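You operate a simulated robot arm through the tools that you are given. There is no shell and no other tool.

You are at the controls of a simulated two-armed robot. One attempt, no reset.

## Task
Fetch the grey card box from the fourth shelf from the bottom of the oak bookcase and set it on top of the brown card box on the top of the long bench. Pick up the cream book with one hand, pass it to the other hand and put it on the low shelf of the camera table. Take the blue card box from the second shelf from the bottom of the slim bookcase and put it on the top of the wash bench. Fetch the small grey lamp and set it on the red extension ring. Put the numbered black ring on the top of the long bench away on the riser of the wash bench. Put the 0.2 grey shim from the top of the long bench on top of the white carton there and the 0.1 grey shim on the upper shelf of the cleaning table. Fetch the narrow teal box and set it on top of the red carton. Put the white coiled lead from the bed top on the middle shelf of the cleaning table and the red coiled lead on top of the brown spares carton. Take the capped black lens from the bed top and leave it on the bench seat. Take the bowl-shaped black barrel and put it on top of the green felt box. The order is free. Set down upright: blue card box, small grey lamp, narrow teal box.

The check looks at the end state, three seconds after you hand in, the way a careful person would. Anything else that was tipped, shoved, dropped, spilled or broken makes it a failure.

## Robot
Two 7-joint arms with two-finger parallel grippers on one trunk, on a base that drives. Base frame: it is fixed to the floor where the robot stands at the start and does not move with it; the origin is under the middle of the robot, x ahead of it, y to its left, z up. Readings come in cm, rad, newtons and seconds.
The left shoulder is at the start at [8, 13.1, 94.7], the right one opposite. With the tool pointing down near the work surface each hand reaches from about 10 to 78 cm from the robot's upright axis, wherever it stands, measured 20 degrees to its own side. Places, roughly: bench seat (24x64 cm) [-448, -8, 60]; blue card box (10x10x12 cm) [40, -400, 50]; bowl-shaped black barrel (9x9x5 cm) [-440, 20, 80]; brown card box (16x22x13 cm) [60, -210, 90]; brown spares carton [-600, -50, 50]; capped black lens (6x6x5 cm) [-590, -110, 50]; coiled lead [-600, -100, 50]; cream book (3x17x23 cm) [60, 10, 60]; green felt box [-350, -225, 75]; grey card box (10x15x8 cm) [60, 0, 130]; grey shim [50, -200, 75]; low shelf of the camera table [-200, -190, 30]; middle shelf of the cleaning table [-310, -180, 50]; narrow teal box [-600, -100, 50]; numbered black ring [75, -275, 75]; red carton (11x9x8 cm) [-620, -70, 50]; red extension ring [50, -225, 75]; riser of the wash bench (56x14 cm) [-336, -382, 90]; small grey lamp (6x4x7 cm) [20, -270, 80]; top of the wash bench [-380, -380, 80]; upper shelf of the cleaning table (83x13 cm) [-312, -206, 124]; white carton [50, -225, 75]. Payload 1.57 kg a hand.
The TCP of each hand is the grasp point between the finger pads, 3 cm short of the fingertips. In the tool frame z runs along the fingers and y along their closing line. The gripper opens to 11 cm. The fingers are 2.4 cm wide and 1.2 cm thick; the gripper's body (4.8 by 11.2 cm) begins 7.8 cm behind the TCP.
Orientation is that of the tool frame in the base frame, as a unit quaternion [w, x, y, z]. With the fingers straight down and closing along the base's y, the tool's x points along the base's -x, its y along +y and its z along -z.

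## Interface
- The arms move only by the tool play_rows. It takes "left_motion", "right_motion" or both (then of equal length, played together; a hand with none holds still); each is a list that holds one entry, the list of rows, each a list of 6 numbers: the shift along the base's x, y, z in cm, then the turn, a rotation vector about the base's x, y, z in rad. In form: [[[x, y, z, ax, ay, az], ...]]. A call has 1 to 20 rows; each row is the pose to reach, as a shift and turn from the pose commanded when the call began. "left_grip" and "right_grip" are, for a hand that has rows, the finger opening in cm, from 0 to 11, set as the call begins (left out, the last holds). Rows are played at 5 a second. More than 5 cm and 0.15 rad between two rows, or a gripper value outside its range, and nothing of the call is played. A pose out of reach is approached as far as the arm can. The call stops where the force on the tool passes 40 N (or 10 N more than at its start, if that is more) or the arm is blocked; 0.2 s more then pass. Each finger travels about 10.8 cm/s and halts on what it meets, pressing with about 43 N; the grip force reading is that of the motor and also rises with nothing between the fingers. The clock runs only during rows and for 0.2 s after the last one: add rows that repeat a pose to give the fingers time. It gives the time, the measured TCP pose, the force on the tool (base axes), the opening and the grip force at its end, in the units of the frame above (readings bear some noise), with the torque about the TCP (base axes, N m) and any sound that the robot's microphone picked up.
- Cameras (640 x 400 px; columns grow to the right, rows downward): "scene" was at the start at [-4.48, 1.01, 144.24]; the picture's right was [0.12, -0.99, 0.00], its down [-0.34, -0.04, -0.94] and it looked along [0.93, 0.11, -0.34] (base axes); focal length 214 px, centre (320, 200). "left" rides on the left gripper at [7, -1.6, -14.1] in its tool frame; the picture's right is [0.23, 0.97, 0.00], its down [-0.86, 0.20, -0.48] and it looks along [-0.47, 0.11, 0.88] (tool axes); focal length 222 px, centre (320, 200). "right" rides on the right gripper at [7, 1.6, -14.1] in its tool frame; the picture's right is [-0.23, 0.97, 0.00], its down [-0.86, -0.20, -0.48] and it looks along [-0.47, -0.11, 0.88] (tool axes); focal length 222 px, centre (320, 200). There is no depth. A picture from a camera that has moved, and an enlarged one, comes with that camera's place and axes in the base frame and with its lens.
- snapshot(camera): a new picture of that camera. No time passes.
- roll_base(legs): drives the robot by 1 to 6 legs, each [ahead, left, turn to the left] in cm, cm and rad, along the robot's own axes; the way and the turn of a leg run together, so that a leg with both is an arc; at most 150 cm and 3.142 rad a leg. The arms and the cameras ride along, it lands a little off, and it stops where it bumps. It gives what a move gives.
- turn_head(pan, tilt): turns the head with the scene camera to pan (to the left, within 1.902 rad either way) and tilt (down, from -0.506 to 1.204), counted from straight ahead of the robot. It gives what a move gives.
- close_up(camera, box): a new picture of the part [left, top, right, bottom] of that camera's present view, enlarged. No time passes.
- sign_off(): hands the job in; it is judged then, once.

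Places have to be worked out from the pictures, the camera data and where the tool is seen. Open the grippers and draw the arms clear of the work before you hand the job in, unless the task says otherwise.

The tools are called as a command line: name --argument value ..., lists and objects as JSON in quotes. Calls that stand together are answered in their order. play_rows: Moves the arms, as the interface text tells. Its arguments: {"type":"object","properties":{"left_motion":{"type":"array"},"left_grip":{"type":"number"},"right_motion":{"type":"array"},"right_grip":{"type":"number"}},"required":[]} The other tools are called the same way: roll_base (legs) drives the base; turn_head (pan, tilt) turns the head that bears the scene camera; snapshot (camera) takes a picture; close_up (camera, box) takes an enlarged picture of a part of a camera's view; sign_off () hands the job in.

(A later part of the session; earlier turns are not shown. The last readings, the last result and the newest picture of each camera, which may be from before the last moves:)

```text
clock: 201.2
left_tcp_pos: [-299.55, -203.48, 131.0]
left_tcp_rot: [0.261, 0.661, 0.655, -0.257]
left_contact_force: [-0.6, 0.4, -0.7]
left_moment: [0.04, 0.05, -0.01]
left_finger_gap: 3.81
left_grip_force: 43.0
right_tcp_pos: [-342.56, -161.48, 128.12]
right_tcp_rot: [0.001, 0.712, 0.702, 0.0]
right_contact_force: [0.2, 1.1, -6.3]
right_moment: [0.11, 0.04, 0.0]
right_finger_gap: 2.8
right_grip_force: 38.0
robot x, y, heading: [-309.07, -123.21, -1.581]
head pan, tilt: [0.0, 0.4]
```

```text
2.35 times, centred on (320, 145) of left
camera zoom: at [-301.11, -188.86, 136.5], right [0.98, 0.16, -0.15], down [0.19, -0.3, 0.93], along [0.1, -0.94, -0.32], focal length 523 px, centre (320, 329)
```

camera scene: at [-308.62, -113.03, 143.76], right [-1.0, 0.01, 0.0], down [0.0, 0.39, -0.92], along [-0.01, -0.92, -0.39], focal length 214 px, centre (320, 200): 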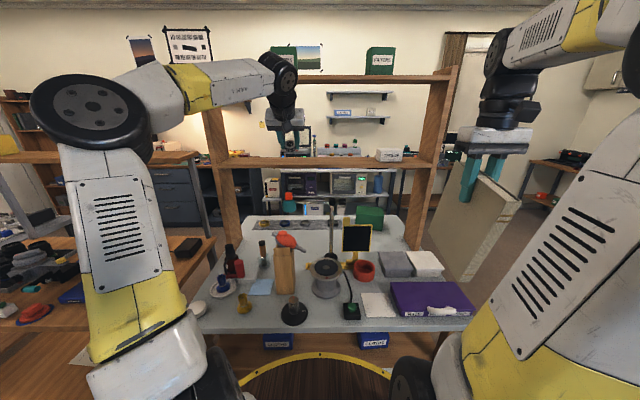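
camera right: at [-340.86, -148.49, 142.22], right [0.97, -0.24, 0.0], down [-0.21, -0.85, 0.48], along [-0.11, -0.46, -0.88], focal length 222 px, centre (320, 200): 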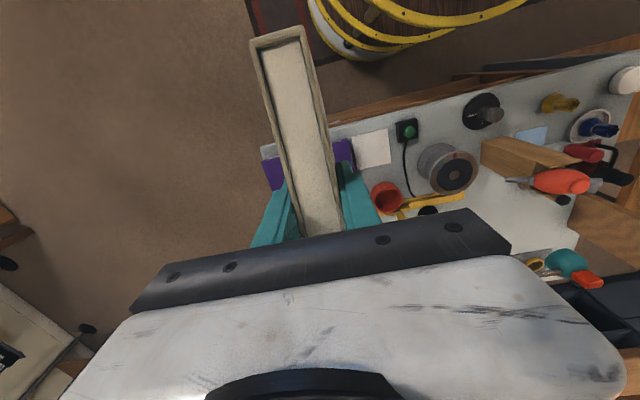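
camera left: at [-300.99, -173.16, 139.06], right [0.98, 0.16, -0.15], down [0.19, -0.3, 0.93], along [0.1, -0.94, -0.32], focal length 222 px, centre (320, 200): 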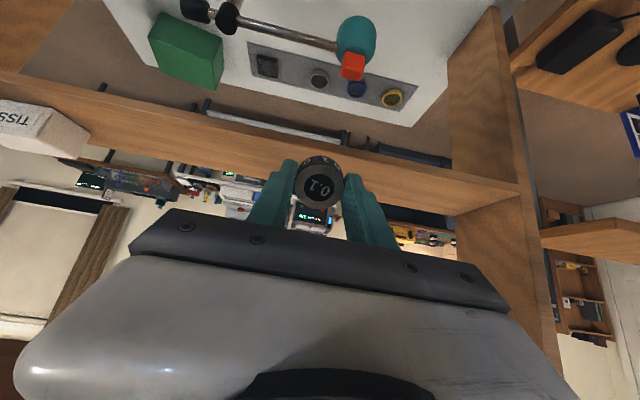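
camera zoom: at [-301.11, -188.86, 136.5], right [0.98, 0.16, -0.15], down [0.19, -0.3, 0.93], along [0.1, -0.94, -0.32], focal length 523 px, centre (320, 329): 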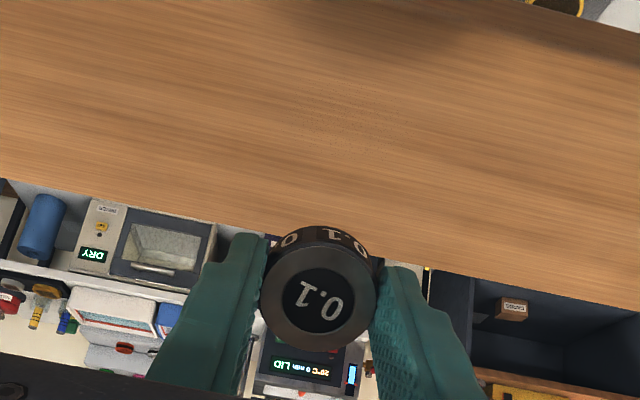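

Shelf geometry is confirmed (back edge y≈-212). I lower until the shim touches.

play_rows --left_motion '[[[0, 0, -1.5, 0, 0, 0], [0, 0, -2.8, 0, 0, 0], [0, 0, -3.3, 0, 0, 0], [0, 0, -3.7, 0, 0, 0], [0, 0, -3.7, 0, 0, 0]]]'

close_up --camera "scene" --box '[270, 130, 350, 180]'

close_up --camera "left" --box '[220, 60, 420, 230]'

```text
clock: 202.4
left_tcp_pos: [-299.5, -203.49, 127.51]
left_tcp_rot: [0.26, 0.662, 0.654, -0.257]
left_contact_force: [0.6, -0.5, -0.1]
left_moment: [0.05, 0.02, -0.01]
left_finger_gap: 3.82
left_grip_force: 42.7
right_tcp_pos: [-342.71, -161.48, 128.18]
right_tcp_rot: [0.001, 0.713, 0.702, 0.001]
right_contact_force: [0.8, -1.0, -6.9]
right_moment: [0.12, 0.03, -0.04]
right_finger_gap: 2.78
right_grip_force: 38.3
robot x, y, heading: [-309.05, -123.43, -1.583]
head pan, tilt: [0.0, 0.4]
```

```text
8.00 times, centred on (310, 155) of scene
camera zoom: at [-308.69, -119.02, 143.76], right [-1.0, 0.01, 0.0], down [0.0, 0.39, -0.92], along [-0.01, -0.92, -0.39], focal length 1716 px, centre (400, 560)
```

zoom: 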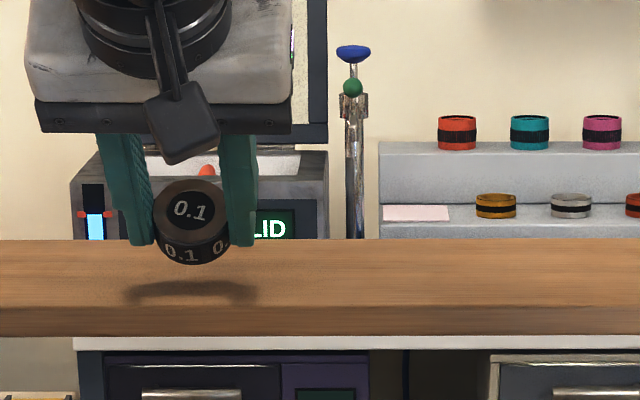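

```text
2.35 times, centred on (320, 145) of left
camera zoom: at [-301.12, -188.85, 132.83], right [0.98, 0.16, -0.15], down [0.19, -0.3, 0.93], along [0.1, -0.94, -0.32], focal length 523 px, centre (320, 329)
```

zoom: 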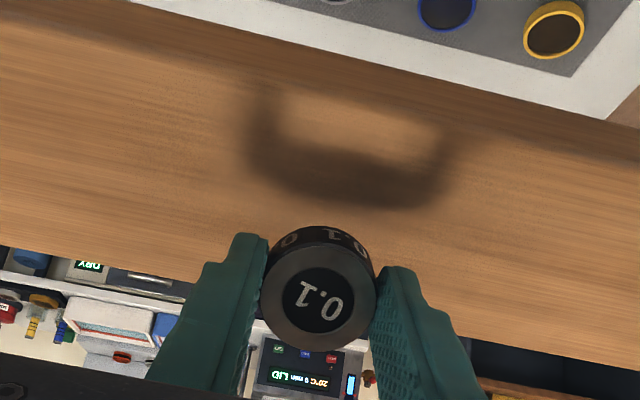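

Still about 1 cm above. Lower further in small steps.

play_rows --left_motion '[[[0, 0, -0.5, 0, 0, 0], [0, 0, -0.9, 0, 0, 0], [0, 0, -1.2, 0, 0, 0], [0, 0, -1.2, 0, 0, 0]]]'

close_up --camera "scene" --box '[270, 130, 350, 180]'

```text
clock: 203.4
left_tcp_pos: [-299.59, -203.43, 126.48]
left_tcp_rot: [0.263, 0.661, 0.653, -0.259]
left_contact_force: [0.9, -6.5, 25.8]
left_moment: [-0.51, 0.01, 0.04]
left_finger_gap: 3.83
left_grip_force: 43.1
right_tcp_pos: [-342.7, -161.26, 128.04]
right_tcp_rot: [0.001, 0.712, 0.703, 0.001]
right_contact_force: [0.0, -0.1, -6.5]
right_moment: [0.05, -0.01, 0.01]
right_finger_gap: 2.81
right_grip_force: 37.7
robot x, y, heading: [-309.07, -123.86, -1.584]
head pan, tilt: [0.0, 0.4]
```

```text
8.00 times, centred on (310, 155) of scene
camera zoom: at [-308.7, -118.95, 143.75], right [-1.0, 0.01, 0.0], down [0.0, 0.39, -0.92], along [-0.01, -0.92, -0.39], focal length 1716 px, centre (400, 560)
```

zoom: 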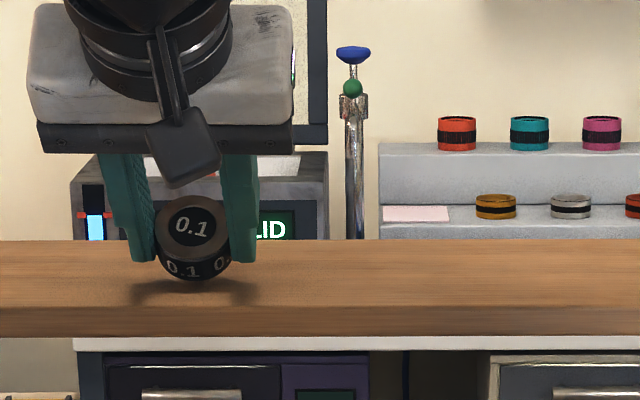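

Touching the shelf (z≈123). I ease off slightly and open the fingers.

play_rows --left_motion '[[[0, 0, 0.2, 0, 0, 0], [0, 0, 0.2, 0, 0, 0]]]'

play_rows --left_motion '[[[0, 0, 0, 0, 0, 0], [0, 0, 0, 0, 0, 0], [0, 0, 0, 0, 0, 0], [0, 0, 0, 0, 0, 0]]]' --left_grip 6.5

close_up --camera "scene" --box '[270, 130, 350, 180]'

close_up --camera "left" --box '[220, 60, 420, 230]'

```text
clock: 204.0
left_tcp_pos: [-299.58, -203.4, 126.5]
left_tcp_rot: [0.262, 0.661, 0.654, -0.259]
left_contact_force: [-1.0, -8.4, 28.5]
left_moment: [-0.64, 0.03, -0.02]
left_finger_gap: 3.82
left_grip_force: 42.9
right_tcp_pos: [-342.71, -161.44, 128.11]
right_tcp_rot: [0.0, 0.712, 0.702, 0.001]
right_contact_force: [-0.3, -0.6, -6.2]
right_moment: [0.07, 0.01, 0.0]
right_finger_gap: 2.81
right_grip_force: 38.3
robot x, y, heading: [-308.68, -123.42, -1.583]
head pan, tilt: [0.0, 0.4]
```

```text
clock: 205.0
left_tcp_pos: [-299.57, -203.5, 126.34]
left_tcp_rot: [0.26, 0.662, 0.654, -0.257]
left_contact_force: [-0.1, 0.1, 0.5]
left_moment: [0.0, -0.04, 0.03]
left_finger_gap: 6.53
left_grip_force: 0.2
right_tcp_pos: [-342.69, -161.47, 128.03]
right_tcp_rot: [0.0, 0.712, 0.702, 0.001]
right_contact_force: [0.3, -0.2, -6.6]
right_moment: [0.11, 0.02, 0.03]
right_finger_gap: 2.79
right_grip_force: 38.0
robot x, y, heading: [-309.18, -123.92, -1.584]
head pan, tilt: [0.0, 0.4]
```

```text
8.00 times, centred on (310, 155) of scene
camera zoom: at [-308.69, -119.01, 143.76], right [-1.0, 0.01, 0.0], down [0.0, 0.39, -0.92], along [-0.01, -0.92, -0.39], focal length 1716 px, centre (400, 560)
```

zoom: 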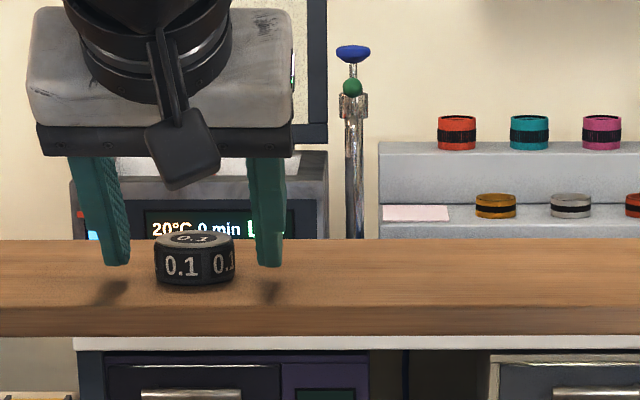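

```text
2.35 times, centred on (320, 145) of left
camera zoom: at [-301.12, -188.81, 131.82], right [0.98, 0.16, -0.15], down [0.19, -0.3, 0.93], along [0.1, -0.94, -0.33], focal length 523 px, centre (320, 329)
```

zoom: 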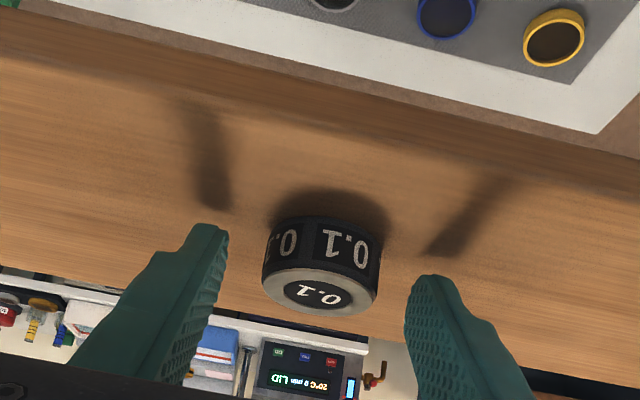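

The 0.1 shim sits flat on the shelf. I withdraw the hand backward/up along its axis.

play_rows --left_motion '[[[0, 0.7, 0.8, 0, 0, 0], [0, 2, 2.2, 0, 0, 0], [0, 4.5, 4, 0, 0, 0], [0, 8, 6, 0, 0, 0], [0, 12, 6, 0, 0, 0], [0, 16, 6, 0, 0, 0]]]'

roll_base --legs '[[-45, 0, 0.012]]'

snapshot --camera "scene"

```text
clock: 206.4
left_tcp_pos: [-299.62, -187.49, 132.28]
left_tcp_rot: [0.261, 0.661, 0.655, -0.256]
left_contact_force: [-0.1, 0.8, -0.2]
left_moment: [0.03, 0.0, 0.0]
left_finger_gap: 6.52
left_grip_force: 0.1
right_tcp_pos: [-342.72, -161.35, 128.28]
right_tcp_rot: [0.0, 0.713, 0.701, 0.001]
right_contact_force: [-0.2, -1.7, -7.0]
right_moment: [0.13, -0.03, 0.03]
right_finger_gap: 2.79
right_grip_force: 38.0
robot x, y, heading: [-309.08, -123.84, -1.58]
head pan, tilt: [0.0, 0.4]
```

```text
clock: 209.1
left_tcp_pos: [-298.87, -142.61, 132.2]
left_tcp_rot: [0.259, 0.662, 0.654, -0.257]
left_contact_force: [0.1, 1.1, 0.0]
left_moment: [0.01, -0.03, -0.02]
left_finger_gap: 6.5
left_grip_force: 0.0
right_tcp_pos: [-342.23, -116.71, 128.23]
right_tcp_rot: [0.0, 0.712, 0.702, 0.0]
right_contact_force: [-0.3, -0.2, -6.8]
right_moment: [0.06, 0.0, 0.0]
right_finger_gap: 2.75
right_grip_force: 38.1
robot x, y, heading: [-308.8, -78.91, -1.578]
head pan, tilt: [0.0, 0.4]
```

```text
taken
camera scene: at [-308.21, -74.26, 143.76], right [-1.0, 0.01, 0.0], down [0.0, 0.39, -0.92], along [-0.01, -0.92, -0.39], focal length 214 px, centre (320, 200)
```

scene: 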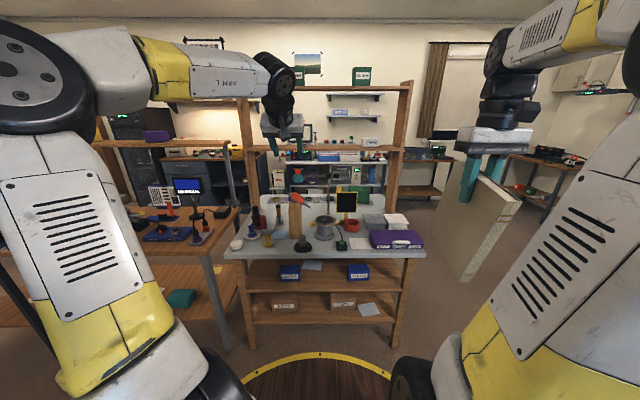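

Next, the book regrip. I back a bit and roll east toward the camera table, where I will hand the book over in the same geometry that worked before.

roll_base --legs '[[-12, 0, 0], [0, 125, 0.01]]'

play_rows --left_motion '[[[0, 0.5, -4, -0.04, 0, 0], [0, 1, -8, -0.08, 0, 0], [0, 1.5, -12, -0.12, 0, 0], [0, 2, -16, -0.16, 0, 0], [0, 2.5, -20, -0.2, 0, 0], [0, 3, -24, -0.24, 0, 0], [0, 3.5, -28, -0.28, 0, 0], [0, 4, -32, -0.32, 0, 0], [0, 4, -36, -0.35, 0, 0], [0, 4, -40, -0.35, 0, 0], [0, 4, -44, -0.35, 0, 0], [0, 4, -47, -0.35, 0, 0]]]'

snapshot --camera "scene"

```text
clock: 216.3
left_tcp_pos: [-171.18, -129.72, 132.29]
left_tcp_rot: [0.264, 0.651, 0.665, -0.253]
left_contact_force: [-0.4, 0.2, 0.4]
left_moment: [-0.02, -0.02, 0.01]
left_finger_gap: 6.5
left_grip_force: 0.0
right_tcp_pos: [-215.28, -104.98, 128.09]
right_tcp_rot: [0.001, 0.701, 0.713, 0.001]
right_contact_force: [0.3, -1.0, -7.2]
right_moment: [0.11, -0.01, -0.01]
right_finger_gap: 2.79
right_grip_force: 38.2
robot x, y, heading: [-182.83, -66.37, -1.548]
head pan, tilt: [0.0, 0.4]
```

```text
clock: 218.9
left_tcp_pos: [-171.49, -125.55, 85.25]
left_tcp_rot: [0.374, 0.595, 0.61, -0.366]
left_contact_force: [0.1, -0.1, -0.7]
left_moment: [-0.04, 0.0, 0.03]
left_finger_gap: 6.48
left_grip_force: 0.1
right_tcp_pos: [-215.2, -104.95, 128.15]
right_tcp_rot: [0.0, 0.701, 0.713, 0.001]
right_contact_force: [-0.2, 0.8, -6.7]
right_moment: [0.07, 0.04, -0.03]
right_finger_gap: 2.78
right_grip_force: 37.9
robot x, y, heading: [-183.29, -66.35, -1.544]
head pan, tilt: [0.0, 0.4]
```

```text
taken
camera scene: at [-182.69, -61.55, 143.76], right [-1.0, -0.02, 0.0], down [-0.01, 0.39, -0.92], along [0.02, -0.92, -0.39], focal length 214 px, centre (320, 200)
```

scene: 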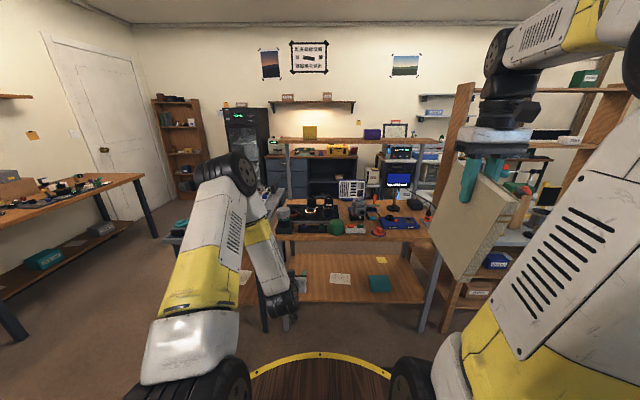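

Good. Now I yaw the left hand inward to the pre-handover pose (rel 53, 23, 85).

play_rows --left_motion '[[[1.3, 0.7, 0, 0, 0, -0.1], [2.6, 1.4, 0, 0, 0, -0.2], [3.8, 2.1, 0, 0, 0, -0.3], [5.1, 2.8, 0, 0, 0, -0.4], [6.4, 3.6, 0, 0, 0, -0.5], [7.7, 4.3, 0, 0, 0, -0.6], [9, 5, 0, 0, 0, -0.7], [10.2, 5.7, 0, 0, 0, -0.8], [11.5, 6.4, 0, 0, 0, -0.9], [12.8, 7.1, 0, 0, 0, -1.0], [12.8, 7.1, 0, 0, 0, -1.0]]]' --left_grip 7

snapshot --camera "scene"

```text
clock: 221.3
left_tcp_pos: [-158.52, -118.75, 85.28]
left_tcp_rot: [0.152, 0.815, 0.25, -0.5]
left_contact_force: [0.8, -0.4, 0.8]
left_moment: [-0.02, 0.03, 0.0]
left_finger_gap: 6.98
left_grip_force: 0.0
right_tcp_pos: [-215.3, -105.05, 128.1]
right_tcp_rot: [0.001, 0.702, 0.713, 0.002]
right_contact_force: [0.0, 0.6, -6.4]
right_moment: [0.14, 0.07, -0.02]
right_finger_gap: 2.79
right_grip_force: 38.6
robot x, y, heading: [-182.16, -66.24, -1.55]
head pan, tilt: [0.0, 0.4]
```

```text
taken
camera scene: at [-182.69, -61.57, 143.76], right [-1.0, -0.02, 0.0], down [-0.01, 0.39, -0.92], along [0.02, -0.92, -0.39], focal length 214 px, centre (320, 200)
```

scene: 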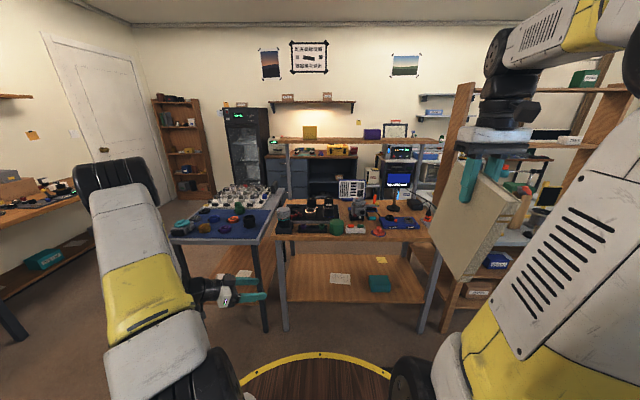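

Left is ready. I bring the right hand with the book forward, then in to the middle with the matching yaw.

play_rows --right_motion '[[[0.1, -4.2, -2.4, 0, 0, 0], [0.2, -8.4, -4.8, 0, 0, 0], [0.3, -12.6, -7.2, 0, 0, 0], [0.3, -16.8, -9.6, 0, 0, 0], [0.4, -21, -12, 0, 0, 0], [0.5, -25.2, -14.4, 0, 0, 0], [4.6, -25.1, -15.6, 0, 0, -0.125], [8.7, -25, -16.8, 0, 0, -0.25], [12.8, -24.9, -18, 0, 0, -0.375], [16.9, -24.9, -19.2, 0, 0, -0.5], [21, -24.8, -20.4, 0, 0, -0.625], [25.1, -24.7, -21.6, 0, 0, -0.75], [29.2, -24.6, -22.8, 0, 0, -0.875], [33.3, -24.5, -24, 0, 0, -1.0], [33.3, -24.5, -24, 0, 0, -1.0]]]'

snapshot --camera "scene"

snapshot --camera "left"

```text
clock: 224.5
left_tcp_pos: [-158.53, -118.74, 85.3]
left_tcp_rot: [0.153, 0.815, 0.251, -0.499]
left_contact_force: [0.1, 0.4, -0.5]
left_moment: [0.0, 0.01, 0.0]
left_finger_gap: 7.0
left_grip_force: 0.1
right_tcp_pos: [-181.77, -129.43, 104.21]
right_tcp_rot: [0.0, 0.957, 0.289, 0.0]
right_contact_force: [-0.5, 0.1, -6.2]
right_moment: [0.05, -0.07, 0.02]
right_finger_gap: 2.77
right_grip_force: 38.3
robot x, y, heading: [-182.96, -66.05, -1.549]
head pan, tilt: [0.0, 0.4]
```

```text
taken
camera scene: at [-182.67, -61.59, 143.76], right [-1.0, -0.02, 0.0], down [-0.01, 0.39, -0.92], along [0.02, -0.92, -0.39], focal length 214 px, centre (320, 200)
```

scene: 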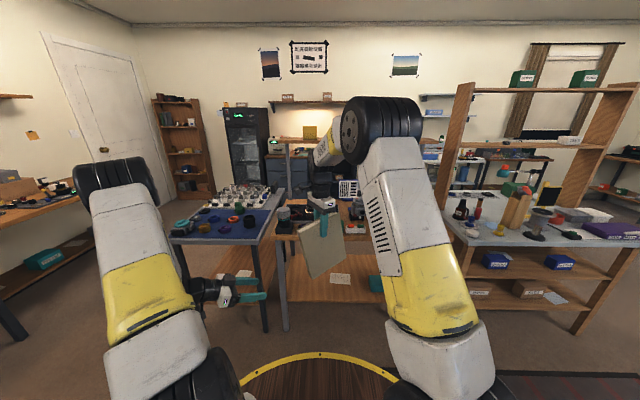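

```text
taken
camera left: at [-146.46, -108.61, 85.4], right [0.63, -0.75, -0.2], down [0.14, -0.14, 0.98], along [-0.76, -0.65, 0.02], focal length 222 px, centre (320, 200)
```

left: 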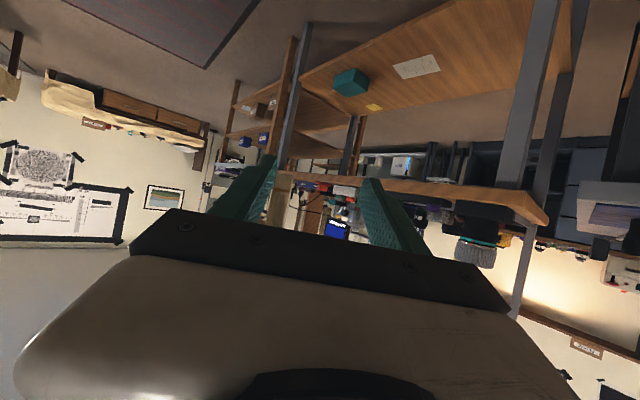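

Now I lower the right hand with the book to z≈82.7 as in the first handover, and take a look with the left camera.

play_rows --right_motion '[[[0, 0, -4, 0, 0, 0], [0, 0, -8, 0, 0, 0], [0, 0, -12, 0, 0, 0], [0, 0, -16, 0, 0, 0], [0, 0, -19, 0, 0, 0], [0, 0, -21.5, 0, 0, 0], [0, 0, -21.5, 0, 0, 0]]]'

snapshot --camera "left"

snapshot --camera "scene"

```text
clock: 226.1
left_tcp_pos: [-158.45, -118.67, 85.33]
left_tcp_rot: [0.152, 0.815, 0.25, -0.499]
left_contact_force: [0.9, 0.6, -0.2]
left_moment: [-0.01, 0.02, 0.01]
left_finger_gap: 7.02
left_grip_force: 0.0
right_tcp_pos: [-182.05, -129.36, 82.55]
right_tcp_rot: [0.0, 0.957, 0.289, 0.0]
right_contact_force: [0.1, -0.7, -5.5]
right_moment: [0.04, -0.07, 0.06]
right_finger_gap: 2.78
right_grip_force: 38.3
robot x, y, heading: [-182.75, -66.07, -1.552]
head pan, tilt: [0.0, 0.4]
```

```text
taken
camera left: at [-146.46, -108.61, 85.4], right [0.63, -0.75, -0.2], down [0.14, -0.14, 0.98], along [-0.76, -0.65, 0.02], focal length 222 px, centre (320, 200)
```

left: 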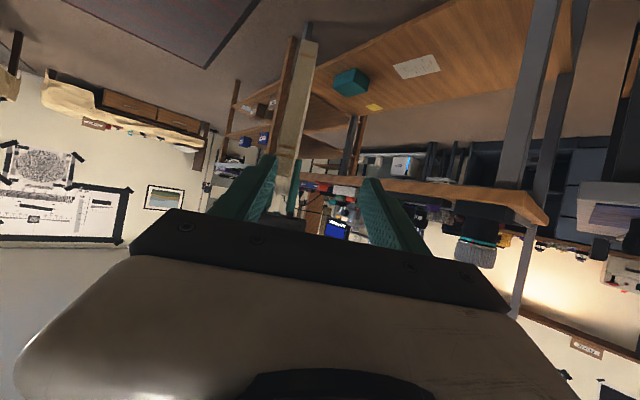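

```text
taken
camera scene: at [-182.67, -61.59, 143.76], right [-1.0, -0.02, 0.0], down [-0.01, 0.39, -0.92], along [0.02, -0.92, -0.39], focal length 214 px, centre (320, 200)
```

scene: 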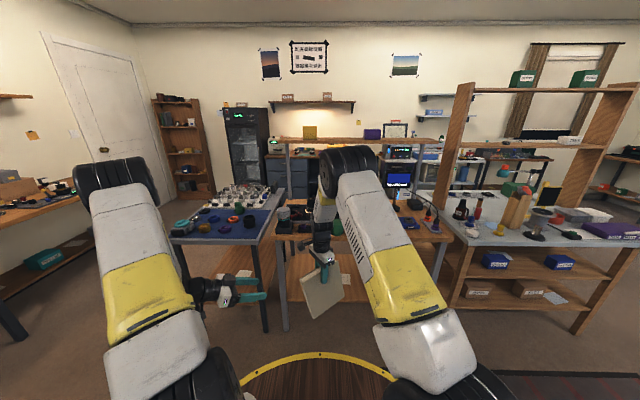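

Zoom the left camera view on the book edge to align.

close_up --camera "left" --box '[230, 10, 410, 230]'

```text
1.82 times, centred on (320, 120) of left
camera zoom: at [-146.46, -108.61, 85.4], right [0.63, -0.75, -0.2], down [0.14, -0.14, 0.98], along [-0.76, -0.65, 0.02], focal length 404 px, centre (320, 346)
```

zoom: 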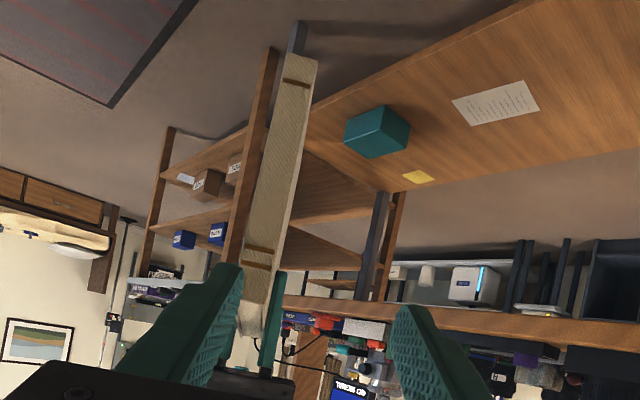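

Spine seen ~0.5 cm off the predicted line. I align the left hand with the book plane and slide forward along it to straddle the spine.

play_rows --left_motion '[[[-2.1, 3.2, -2.5, 0, 0, 0], [-2.1, 3.2, -5.5, 0, 0, 0], [-5, 1.2, -5.8, 0, 0, 0], [-7.9, -0.7, -5.8, 0, 0, 0], [-10.9, -2.7, -5.8, 0, 0, 0], [-13.8, -4.6, -5.8, 0, 0, 0], [-16.7, -6.5, -5.8, 0, 0, 0], [-16.7, -6.5, -5.8, 0, 0, 0]]]'

snapshot --camera "left"

close_up --camera "scene" --box '[220, 200, 400, 330]'

```text
clock: 227.9
left_tcp_pos: [-175.26, -124.97, 79.37]
left_tcp_rot: [0.153, 0.814, 0.251, -0.501]
left_contact_force: [-0.1, -0.7, 1.0]
left_moment: [0.0, -0.01, -0.04]
left_finger_gap: 7.03
left_grip_force: 0.1
right_tcp_pos: [-181.96, -129.38, 82.74]
right_tcp_rot: [0.0, 0.957, 0.29, 0.0]
right_contact_force: [0.4, -0.1, -7.0]
right_moment: [0.05, -0.08, 0.01]
right_finger_gap: 2.77
right_grip_force: 38.1
robot x, y, heading: [-182.9, -66.27, -1.551]
head pan, tilt: [0.0, 0.4]
```

```text
taken
camera left: at [-163.22, -114.95, 79.41], right [0.63, -0.75, -0.2], down [0.14, -0.14, 0.98], along [-0.76, -0.65, 0.02], focal length 222 px, centre (320, 200)
```

left: 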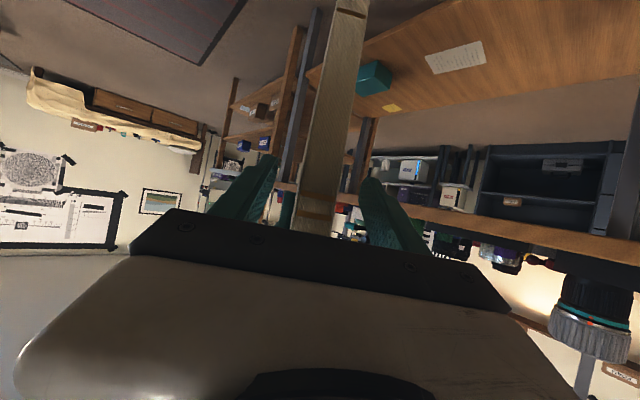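

```text
3.08 times, centred on (310, 265) of scene
camera zoom: at [-182.67, -61.59, 143.76], right [-1.0, -0.02, 0.0], down [-0.01, 0.39, -0.92], along [0.02, -0.92, -0.39], focal length 660 px, centre (351, 0)
```

zoom: 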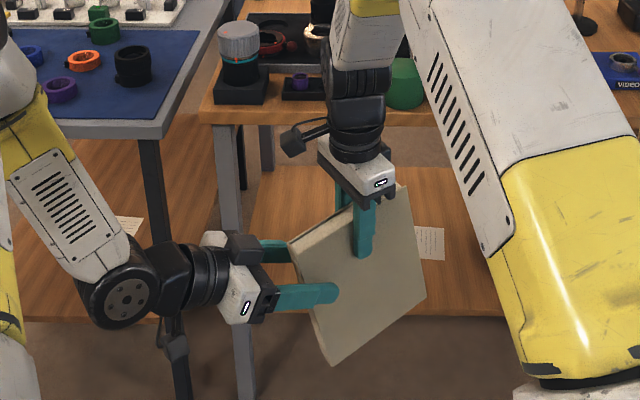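

The spine is between the left fingers. Close left.

play_rows --left_motion '[[[0, 0, 0, 0, 0, 0], [0, 0, 0, 0, 0, 0], [0, 0, 0, 0, 0, 0], [0, 0, 0, 0, 0, 0], [0, 0, 0, 0, 0, 0]]]' --left_grip 0

play_rows --right_motion '[[[0, 0, 0, 0, 0, 0], [0, 0, 0, 0, 0, 0], [0, 0, 2, 0, 0, 0], [0, 0, 5, 0, 0, 0], [0, 0, 9, 0, 0, 0], [0, 0, 13, 0, 0, 0], [0, 0, 17, 0, 0, 0], [0, 0, 21, 0, 0, 0]]]' --right_grip 7

snapshot --camera "scene"

```text
clock: 229.1
left_tcp_pos: [-175.37, -124.98, 79.36]
left_tcp_rot: [0.152, 0.815, 0.25, -0.5]
left_contact_force: [-5.2, 12.1, 4.6]
left_moment: [-0.32, -0.07, -0.86]
left_finger_gap: 2.77
left_grip_force: 38.8
right_tcp_pos: [-181.97, -129.47, 82.65]
right_tcp_rot: [0.001, 0.957, 0.29, 0.0]
right_contact_force: [4.7, -11.6, -12.3]
right_moment: [-0.21, 0.13, -0.14]
right_finger_gap: 2.77
right_grip_force: 38.2
robot x, y, heading: [-182.97, -66.06, -1.548]
head pan, tilt: [0.0, 0.4]
```

```text
clock: 230.9
left_tcp_pos: [-175.24, -125.0, 79.16]
left_tcp_rot: [0.153, 0.815, 0.251, -0.499]
left_contact_force: [-0.8, 0.7, 0.6]
left_moment: [0.35, -0.54, -0.02]
left_finger_gap: 2.78
left_grip_force: 38.5
right_tcp_pos: [-181.83, -129.68, 103.52]
right_tcp_rot: [0.0, 0.957, 0.29, 0.0]
right_contact_force: [-0.1, 0.5, 0.0]
right_moment: [0.02, -0.01, -0.01]
right_finger_gap: 7.01
right_grip_force: 0.1
robot x, y, heading: [-183.12, -66.38, -1.548]
head pan, tilt: [0.0, 0.4]
```

```text
taken
camera scene: at [-182.67, -61.62, 143.76], right [-1.0, -0.02, 0.0], down [-0.01, 0.39, -0.92], along [0.02, -0.92, -0.39], focal length 214 px, centre (320, 200)
```

scene: 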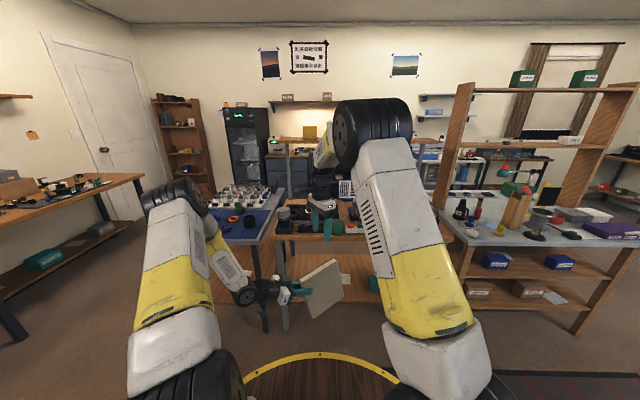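

The left hand holds the book. I retract the right hand to its side first.

play_rows --right_motion '[[[-4.1, -0.1, 1.2, 0, 0, 0.125], [-8.2, -0.2, 2.4, 0, 0, 0.25], [-12.3, -0.3, 3.6, 0, 0, 0.375], [-16.4, -0.4, 4.8, 0, 0, 0.5], [-20.5, -0.5, 6, 0, 0, 0.625], [-24.6, -0.5, 7.2, 0, 0, 0.75], [-28.7, -0.6, 8.4, 0, 0, 0.875], [-32.8, -0.7, 9.6, 0, 0, 1.0], [-32.9, 3.5, 12, 0, 0, 1.0], [-33, 7.7, 14.4, 0, 0, 1.0], [-33.1, 11.9, 16.8, 0, 0, 1.0], [-33.2, 16.1, 19.2, 0, 0, 1.0], [-33.2, 20.3, 21.6, 0, 0, 1.0], [-33.3, 24.5, 24, 0, 0, 1.0]]]'

play_rows --left_motion '[[[0.5, -0.4, 0, 0, 0, 0.1], [1, -0.8, 0, 0, 0, 0.2], [1.5, -1.2, 0, 0, 0, 0.3], [2, -1.5, 0, 0, 0, 0.4], [2.5, -1.8, 0, 0, 0, 0.5], [3, -2, 0, 0, 0, 0.6], [3.3, -2, 0, 0, 0, 0.7], [3.6, -2, 0, 0, 0, 0.8], [3.8, -2, 0, 0, 0, 0.9], [4, -2, 0, 0, 0, 0.98], [4, -2, 0, 0, 0, 0.98]]]'

snapshot --camera "scene"

snapshot --camera "left"

```text
clock: 233.9
left_tcp_pos: [-175.18, -125.21, 79.36]
left_tcp_rot: [0.154, 0.815, 0.252, -0.499]
left_contact_force: [0.1, -0.6, -0.5]
left_moment: [0.37, -0.52, -0.07]
left_finger_gap: 2.78
left_grip_force: 38.5
right_tcp_pos: [-215.17, -105.06, 127.62]
right_tcp_rot: [0.0, 0.701, 0.714, 0.001]
right_contact_force: [0.2, -0.1, 0.6]
right_moment: [0.06, 0.0, -0.03]
right_finger_gap: 7.03
right_grip_force: 0.2
robot x, y, heading: [-182.84, -66.06, -1.55]
head pan, tilt: [0.0, 0.4]
```

```text
clock: 236.3
left_tcp_pos: [-171.23, -127.1, 79.42]
left_tcp_rot: [0.37, 0.601, 0.604, -0.369]
left_contact_force: [0.2, 0.0, -0.4]
left_moment: [0.63, 0.0, -0.02]
left_finger_gap: 2.77
left_grip_force: 38.5
right_tcp_pos: [-215.05, -105.01, 127.68]
right_tcp_rot: [0.001, 0.701, 0.713, 0.001]
right_contact_force: [-0.8, 0.4, 0.1]
right_moment: [0.01, -0.03, 0.01]
right_finger_gap: 7.04
right_grip_force: 0.0
robot x, y, heading: [-182.91, -66.28, -1.552]
head pan, tilt: [0.0, 0.4]
```

```text
taken
camera scene: at [-182.68, -61.59, 143.76], right [-1.0, -0.02, 0.0], down [-0.01, 0.39, -0.92], along [0.02, -0.92, -0.39], focal length 214 px, centre (320, 200)
```

scene: 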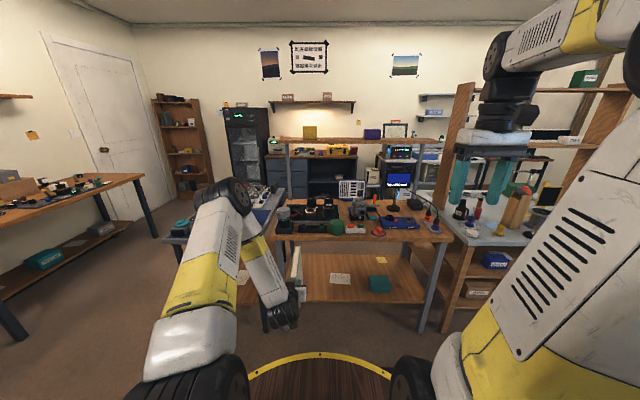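

```text
taken
camera left: at [-173.01, -111.4, 79.56], right [0.97, 0.11, -0.2], down [0.2, 0.04, 0.98], along [0.12, -0.99, 0.02], focal length 222 px, centre (320, 200)
```

left: 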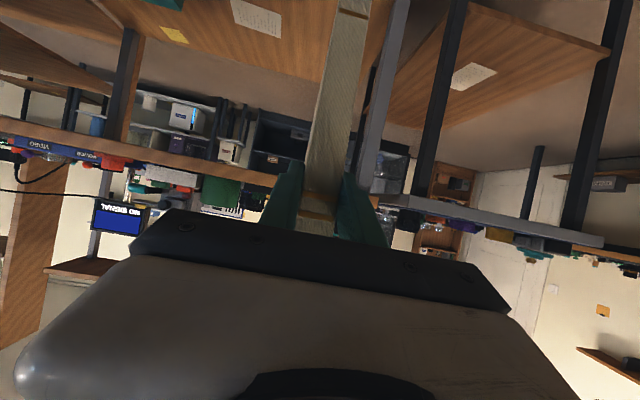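

The book hangs upright in the left hand. I lower it to z≈54 here in free space and check the posture.

play_rows --left_motion '[[[0, -0.8, -4, 0, 0, 0], [0, -1.6, -8, 0, 0, 0], [0, -2.4, -12, 0, 0, 0], [0, -3.2, -16, 0, 0, 0], [0, -4, -20, 0, 0, 0], [0, -4.5, -23, 0, 0, 0], [0, -4.5, -25, 0, 0, 0], [0, -4.5, -25, 0, 0, 0]]]'

snapshot --camera "scene"

snapshot --camera "right"

```text
clock: 238.1
left_tcp_pos: [-171.25, -131.56, 54.24]
left_tcp_rot: [0.371, 0.601, 0.605, -0.369]
left_contact_force: [-0.1, 0.3, -0.1]
left_moment: [0.64, 0.0, -0.03]
left_finger_gap: 2.76
left_grip_force: 38.3
right_tcp_pos: [-215.04, -105.04, 127.82]
right_tcp_rot: [0.001, 0.701, 0.713, 0.001]
right_contact_force: [0.4, 0.6, 0.8]
right_moment: [0.0, 0.02, 0.0]
right_finger_gap: 6.99
right_grip_force: 0.0
robot x, y, heading: [-182.78, -66.28, -1.549]
head pan, tilt: [0.0, 0.4]
```

```text
taken
camera scene: at [-182.68, -61.59, 143.76], right [-1.0, -0.02, 0.0], down [-0.01, 0.39, -0.92], along [0.02, -0.92, -0.39], focal length 214 px, centre (320, 200)
```

scene: 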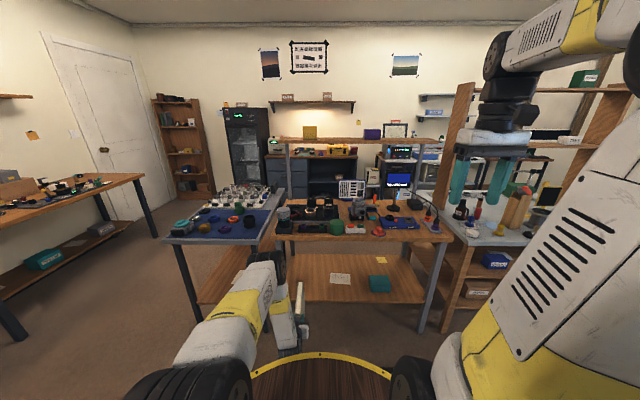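

```text
taken
camera right: at [-213.65, -97.98, 141.78], right [0.98, -0.21, 0.0], down [-0.18, -0.86, 0.48], along [-0.1, -0.47, -0.88], focal length 222 px, centre (320, 200)
```

right: 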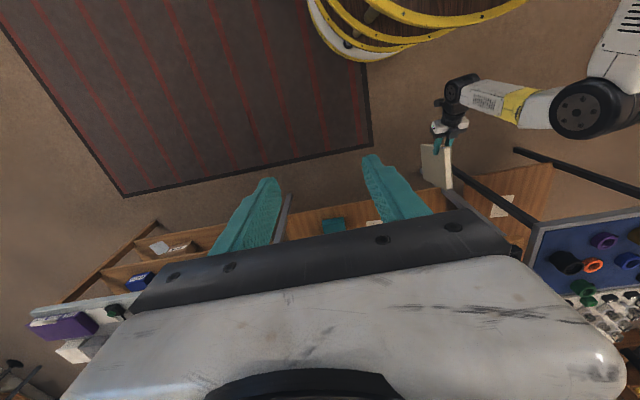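

Posture is fine. I drive forward 27 cm with a small shift right and look again.

roll_base --legs '[[27, -3, 0]]'

turn_head --pan 0.1 --tilt 0.8

snapshot --camera "scene"

snapshot --camera "left"

snapshot --camera "right"

```text
clock: 240.0
left_tcp_pos: [-173.66, -158.22, 54.27]
left_tcp_rot: [0.371, 0.6, 0.606, -0.368]
left_contact_force: [0.1, -0.1, -1.0]
left_moment: [0.64, -0.04, 0.0]
left_finger_gap: 2.76
left_grip_force: 38.4
right_tcp_pos: [-217.54, -131.73, 127.67]
right_tcp_rot: [0.0, 0.701, 0.713, 0.0]
right_contact_force: [-0.5, -0.2, -0.9]
right_moment: [-0.02, 0.0, 0.02]
right_finger_gap: 7.01
right_grip_force: 0.1
robot x, y, heading: [-185.16, -93.12, -1.546]
head pan, tilt: [0.0, 0.4]
```

```text
clock: 240.9
left_tcp_pos: [-173.55, -158.17, 54.19]
left_tcp_rot: [0.37, 0.601, 0.605, -0.369]
left_contact_force: [-0.8, -0.1, -0.4]
left_moment: [0.61, 0.01, -0.03]
left_finger_gap: 2.76
left_grip_force: 38.1
right_tcp_pos: [-217.42, -131.77, 127.77]
right_tcp_rot: [0.002, 0.7, 0.714, 0.001]
right_contact_force: [0.2, -0.4, -0.2]
right_moment: [0.06, 0.0, 0.0]
right_finger_gap: 7.0
right_grip_force: 0.0
robot x, y, heading: [-185.18, -92.74, -1.55]
head pan, tilt: [0.099, 0.799]
```

```text
taken
camera scene: at [-184.31, -87.06, 140.25], right [-0.99, -0.12, 0.0], down [-0.09, 0.71, -0.7], along [0.09, -0.69, -0.72], focal length 214 px, centre (320, 200)
```

scene: 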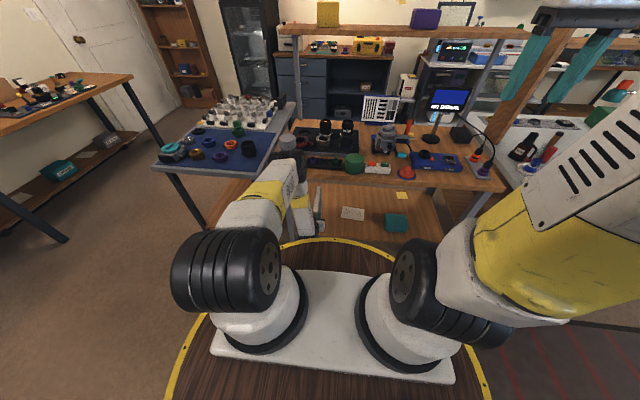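

```text
taken
camera left: at [-175.35, -142.53, 54.41], right [0.97, 0.11, -0.2], down [0.2, 0.04, 0.98], along [0.12, -0.99, 0.02], focal length 222 px, centre (320, 200)
```

left: 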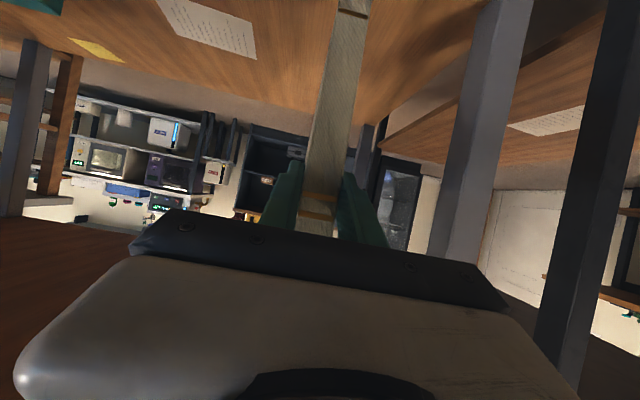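

```text
taken
camera right: at [-215.99, -124.76, 141.78], right [0.98, -0.21, 0.0], down [-0.18, -0.86, 0.48], along [-0.1, -0.47, -0.88], focal length 222 px, centre (320, 200)
```

right: 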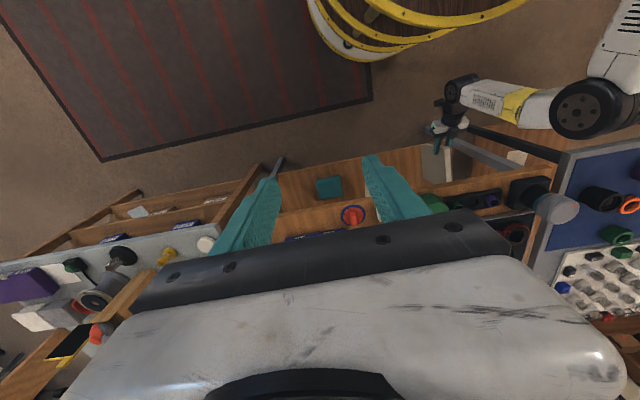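

Clear of the table leg (8 cm). I drive 12.5 cm further in.

roll_base --legs '[[12.5, 0, 0]]'

snapshot --camera "scene"

snapshot --camera "left"

close_up --camera "right" --box '[380, 60, 560, 230]'

```text
clock: 242.1
left_tcp_pos: [-173.35, -170.84, 54.35]
left_tcp_rot: [0.37, 0.601, 0.606, -0.367]
left_contact_force: [0.2, -0.5, -0.7]
left_moment: [0.65, -0.01, 0.0]
left_finger_gap: 2.79
left_grip_force: 38.8
right_tcp_pos: [-217.16, -144.34, 127.72]
right_tcp_rot: [0.0, 0.7, 0.714, 0.001]
right_contact_force: [0.3, -0.2, 0.1]
right_moment: [0.05, 0.01, 0.01]
right_finger_gap: 6.99
right_grip_force: 0.1
robot x, y, heading: [-184.65, -105.34, -1.548]
head pan, tilt: [0.099, 0.799]
```

```text
taken
camera scene: at [-184.01, -99.69, 140.25], right [-0.99, -0.12, 0.0], down [-0.09, 0.71, -0.7], along [0.08, -0.69, -0.72], focal length 214 px, centre (320, 200)
```

scene: 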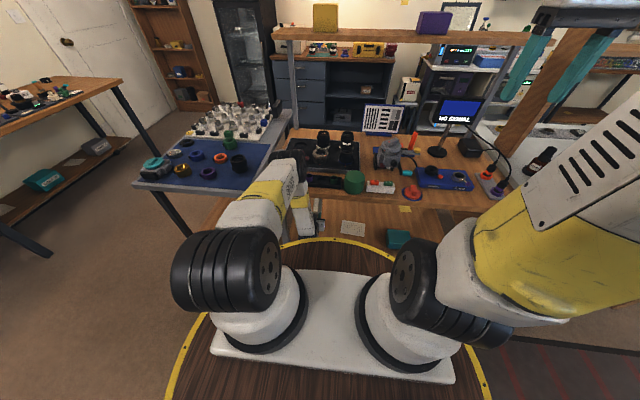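

```text
taken
camera left: at [-175.09, -155.17, 54.41], right [0.97, 0.11, -0.2], down [0.2, 0.04, 0.98], along [0.12, -0.99, 0.02], focal length 222 px, centre (320, 200)
```

left: 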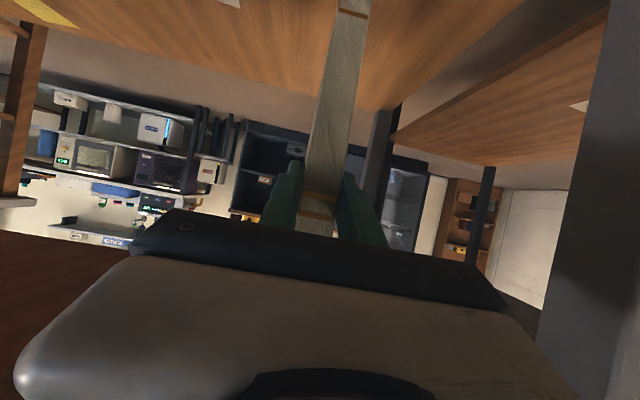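

```text
2.35 times, centred on (470, 145) of right
camera zoom: at [-215.72, -137.37, 141.78], right [0.98, -0.21, 0.0], down [-0.18, -0.86, 0.48], along [-0.1, -0.47, -0.88], focal length 523 px, centre (-33, 329)
```

zoom: 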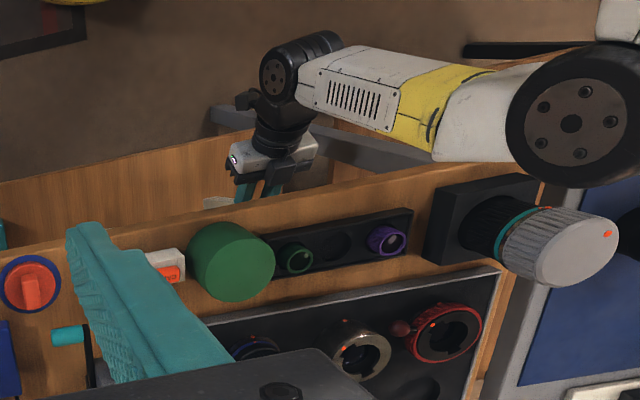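

I lower the book 4 cm first and check elbow clearance to the lens on the table.

play_rows --left_motion '[[[0, 0, -1.5, 0, 0, 0], [0, 0, -3, 0, 0, 0], [0, 0, -4, 0, 0, 0], [0, 0, -4, 0, 0, 0]]]'

close_up --camera "right" --box '[380, 60, 640, 230]'

snapshot --camera "left"

close_up --camera "scene" --box '[220, 130, 420, 260]'

```text
clock: 243.1
left_tcp_pos: [-173.51, -170.69, 50.24]
left_tcp_rot: [0.37, 0.601, 0.605, -0.368]
left_contact_force: [0.1, 0.0, -0.1]
left_moment: [0.67, 0.0, -0.02]
left_finger_gap: 2.78
left_grip_force: 38.1
right_tcp_pos: [-217.23, -144.3, 127.66]
right_tcp_rot: [0.001, 0.7, 0.714, 0.001]
right_contact_force: [0.3, -0.3, -0.3]
right_moment: [0.0, 0.01, -0.01]
right_finger_gap: 6.99
right_grip_force: 0.1
robot x, y, heading: [-185.02, -105.66, -1.546]
head pan, tilt: [0.099, 0.799]
```

```text
2.35 times, centred on (510, 145) of right
camera zoom: at [-215.72, -137.37, 141.78], right [0.98, -0.21, 0.0], down [-0.18, -0.86, 0.48], along [-0.1, -0.47, -0.88], focal length 523 px, centre (-127, 329)
```

zoom: 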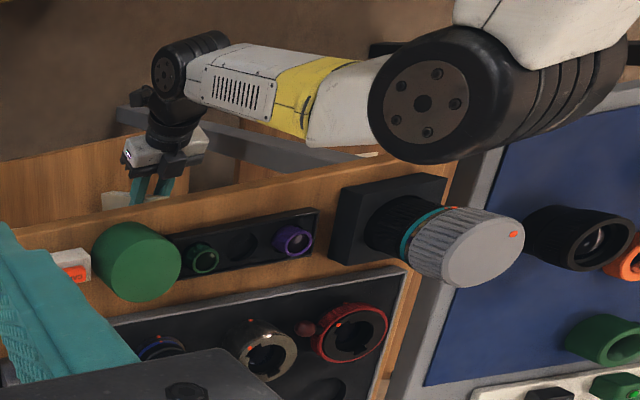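

```text
taken
camera left: at [-175.13, -155.05, 50.42], right [0.97, 0.11, -0.2], down [0.2, 0.04, 0.98], along [0.12, -0.99, 0.01], focal length 222 px, centre (320, 200)
```

left: 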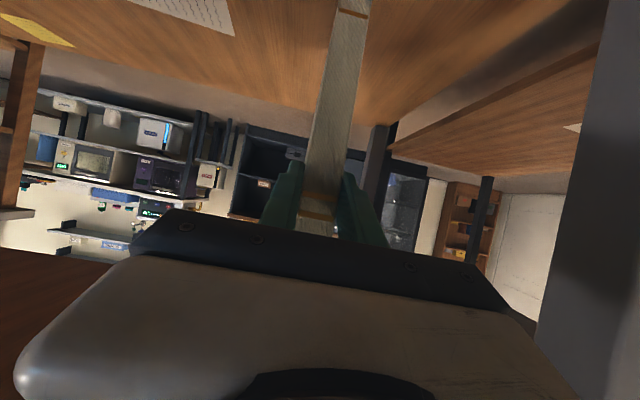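

```text
3.08 times, centred on (320, 195) of scene
camera zoom: at [-184.02, -99.69, 140.25], right [-0.99, -0.12, 0.0], down [-0.09, 0.71, -0.7], along [0.08, -0.69, -0.72], focal length 660 px, centre (320, 215)
```

zoom: 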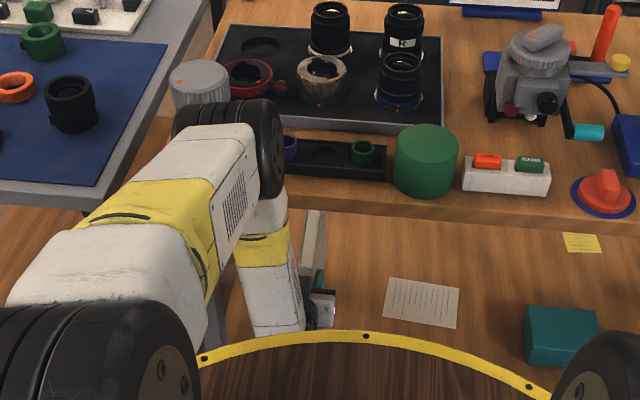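

The elbow moves inward, not forward; clearance stays. I lower on until the book touches the shelf.

play_rows --left_motion '[[[0, 0, -1, 0, 0, 0], [0, 0, -1.8, 0, 0, 0], [0, 0, -2.4, 0, 0, 0], [0, 0, -2.4, 0, 0, 0]]]'

snapshot --camera "left"

```text
clock: 244.1
left_tcp_pos: [-173.36, -170.82, 48.13]
left_tcp_rot: [0.371, 0.6, 0.605, -0.369]
left_contact_force: [-0.4, 5.2, 10.8]
left_moment: [1.01, -0.05, 0.01]
left_finger_gap: 2.78
left_grip_force: 37.8
right_tcp_pos: [-217.15, -144.3, 127.67]
right_tcp_rot: [0.0, 0.7, 0.714, 0.0]
right_contact_force: [0.2, -0.6, 0.5]
right_moment: [0.01, 0.0, 0.03]
right_finger_gap: 6.98
right_grip_force: 0.1
robot x, y, heading: [-185.12, -105.49, -1.549]
head pan, tilt: [0.099, 0.799]
```

```text
taken
camera left: at [-175.14, -155.19, 48.03], right [0.97, 0.11, -0.2], down [0.2, 0.04, 0.98], along [0.12, -0.99, 0.02], focal length 222 px, centre (320, 200)
```

left: 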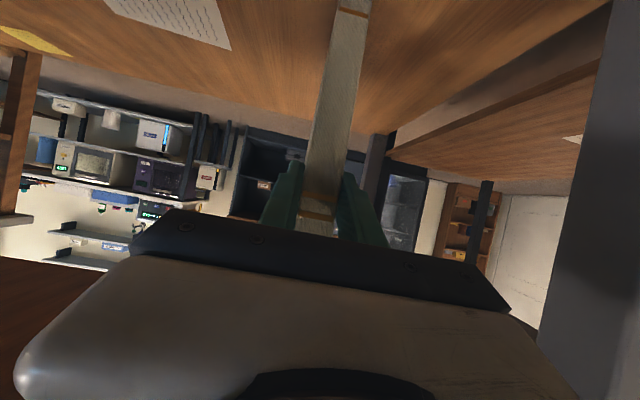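

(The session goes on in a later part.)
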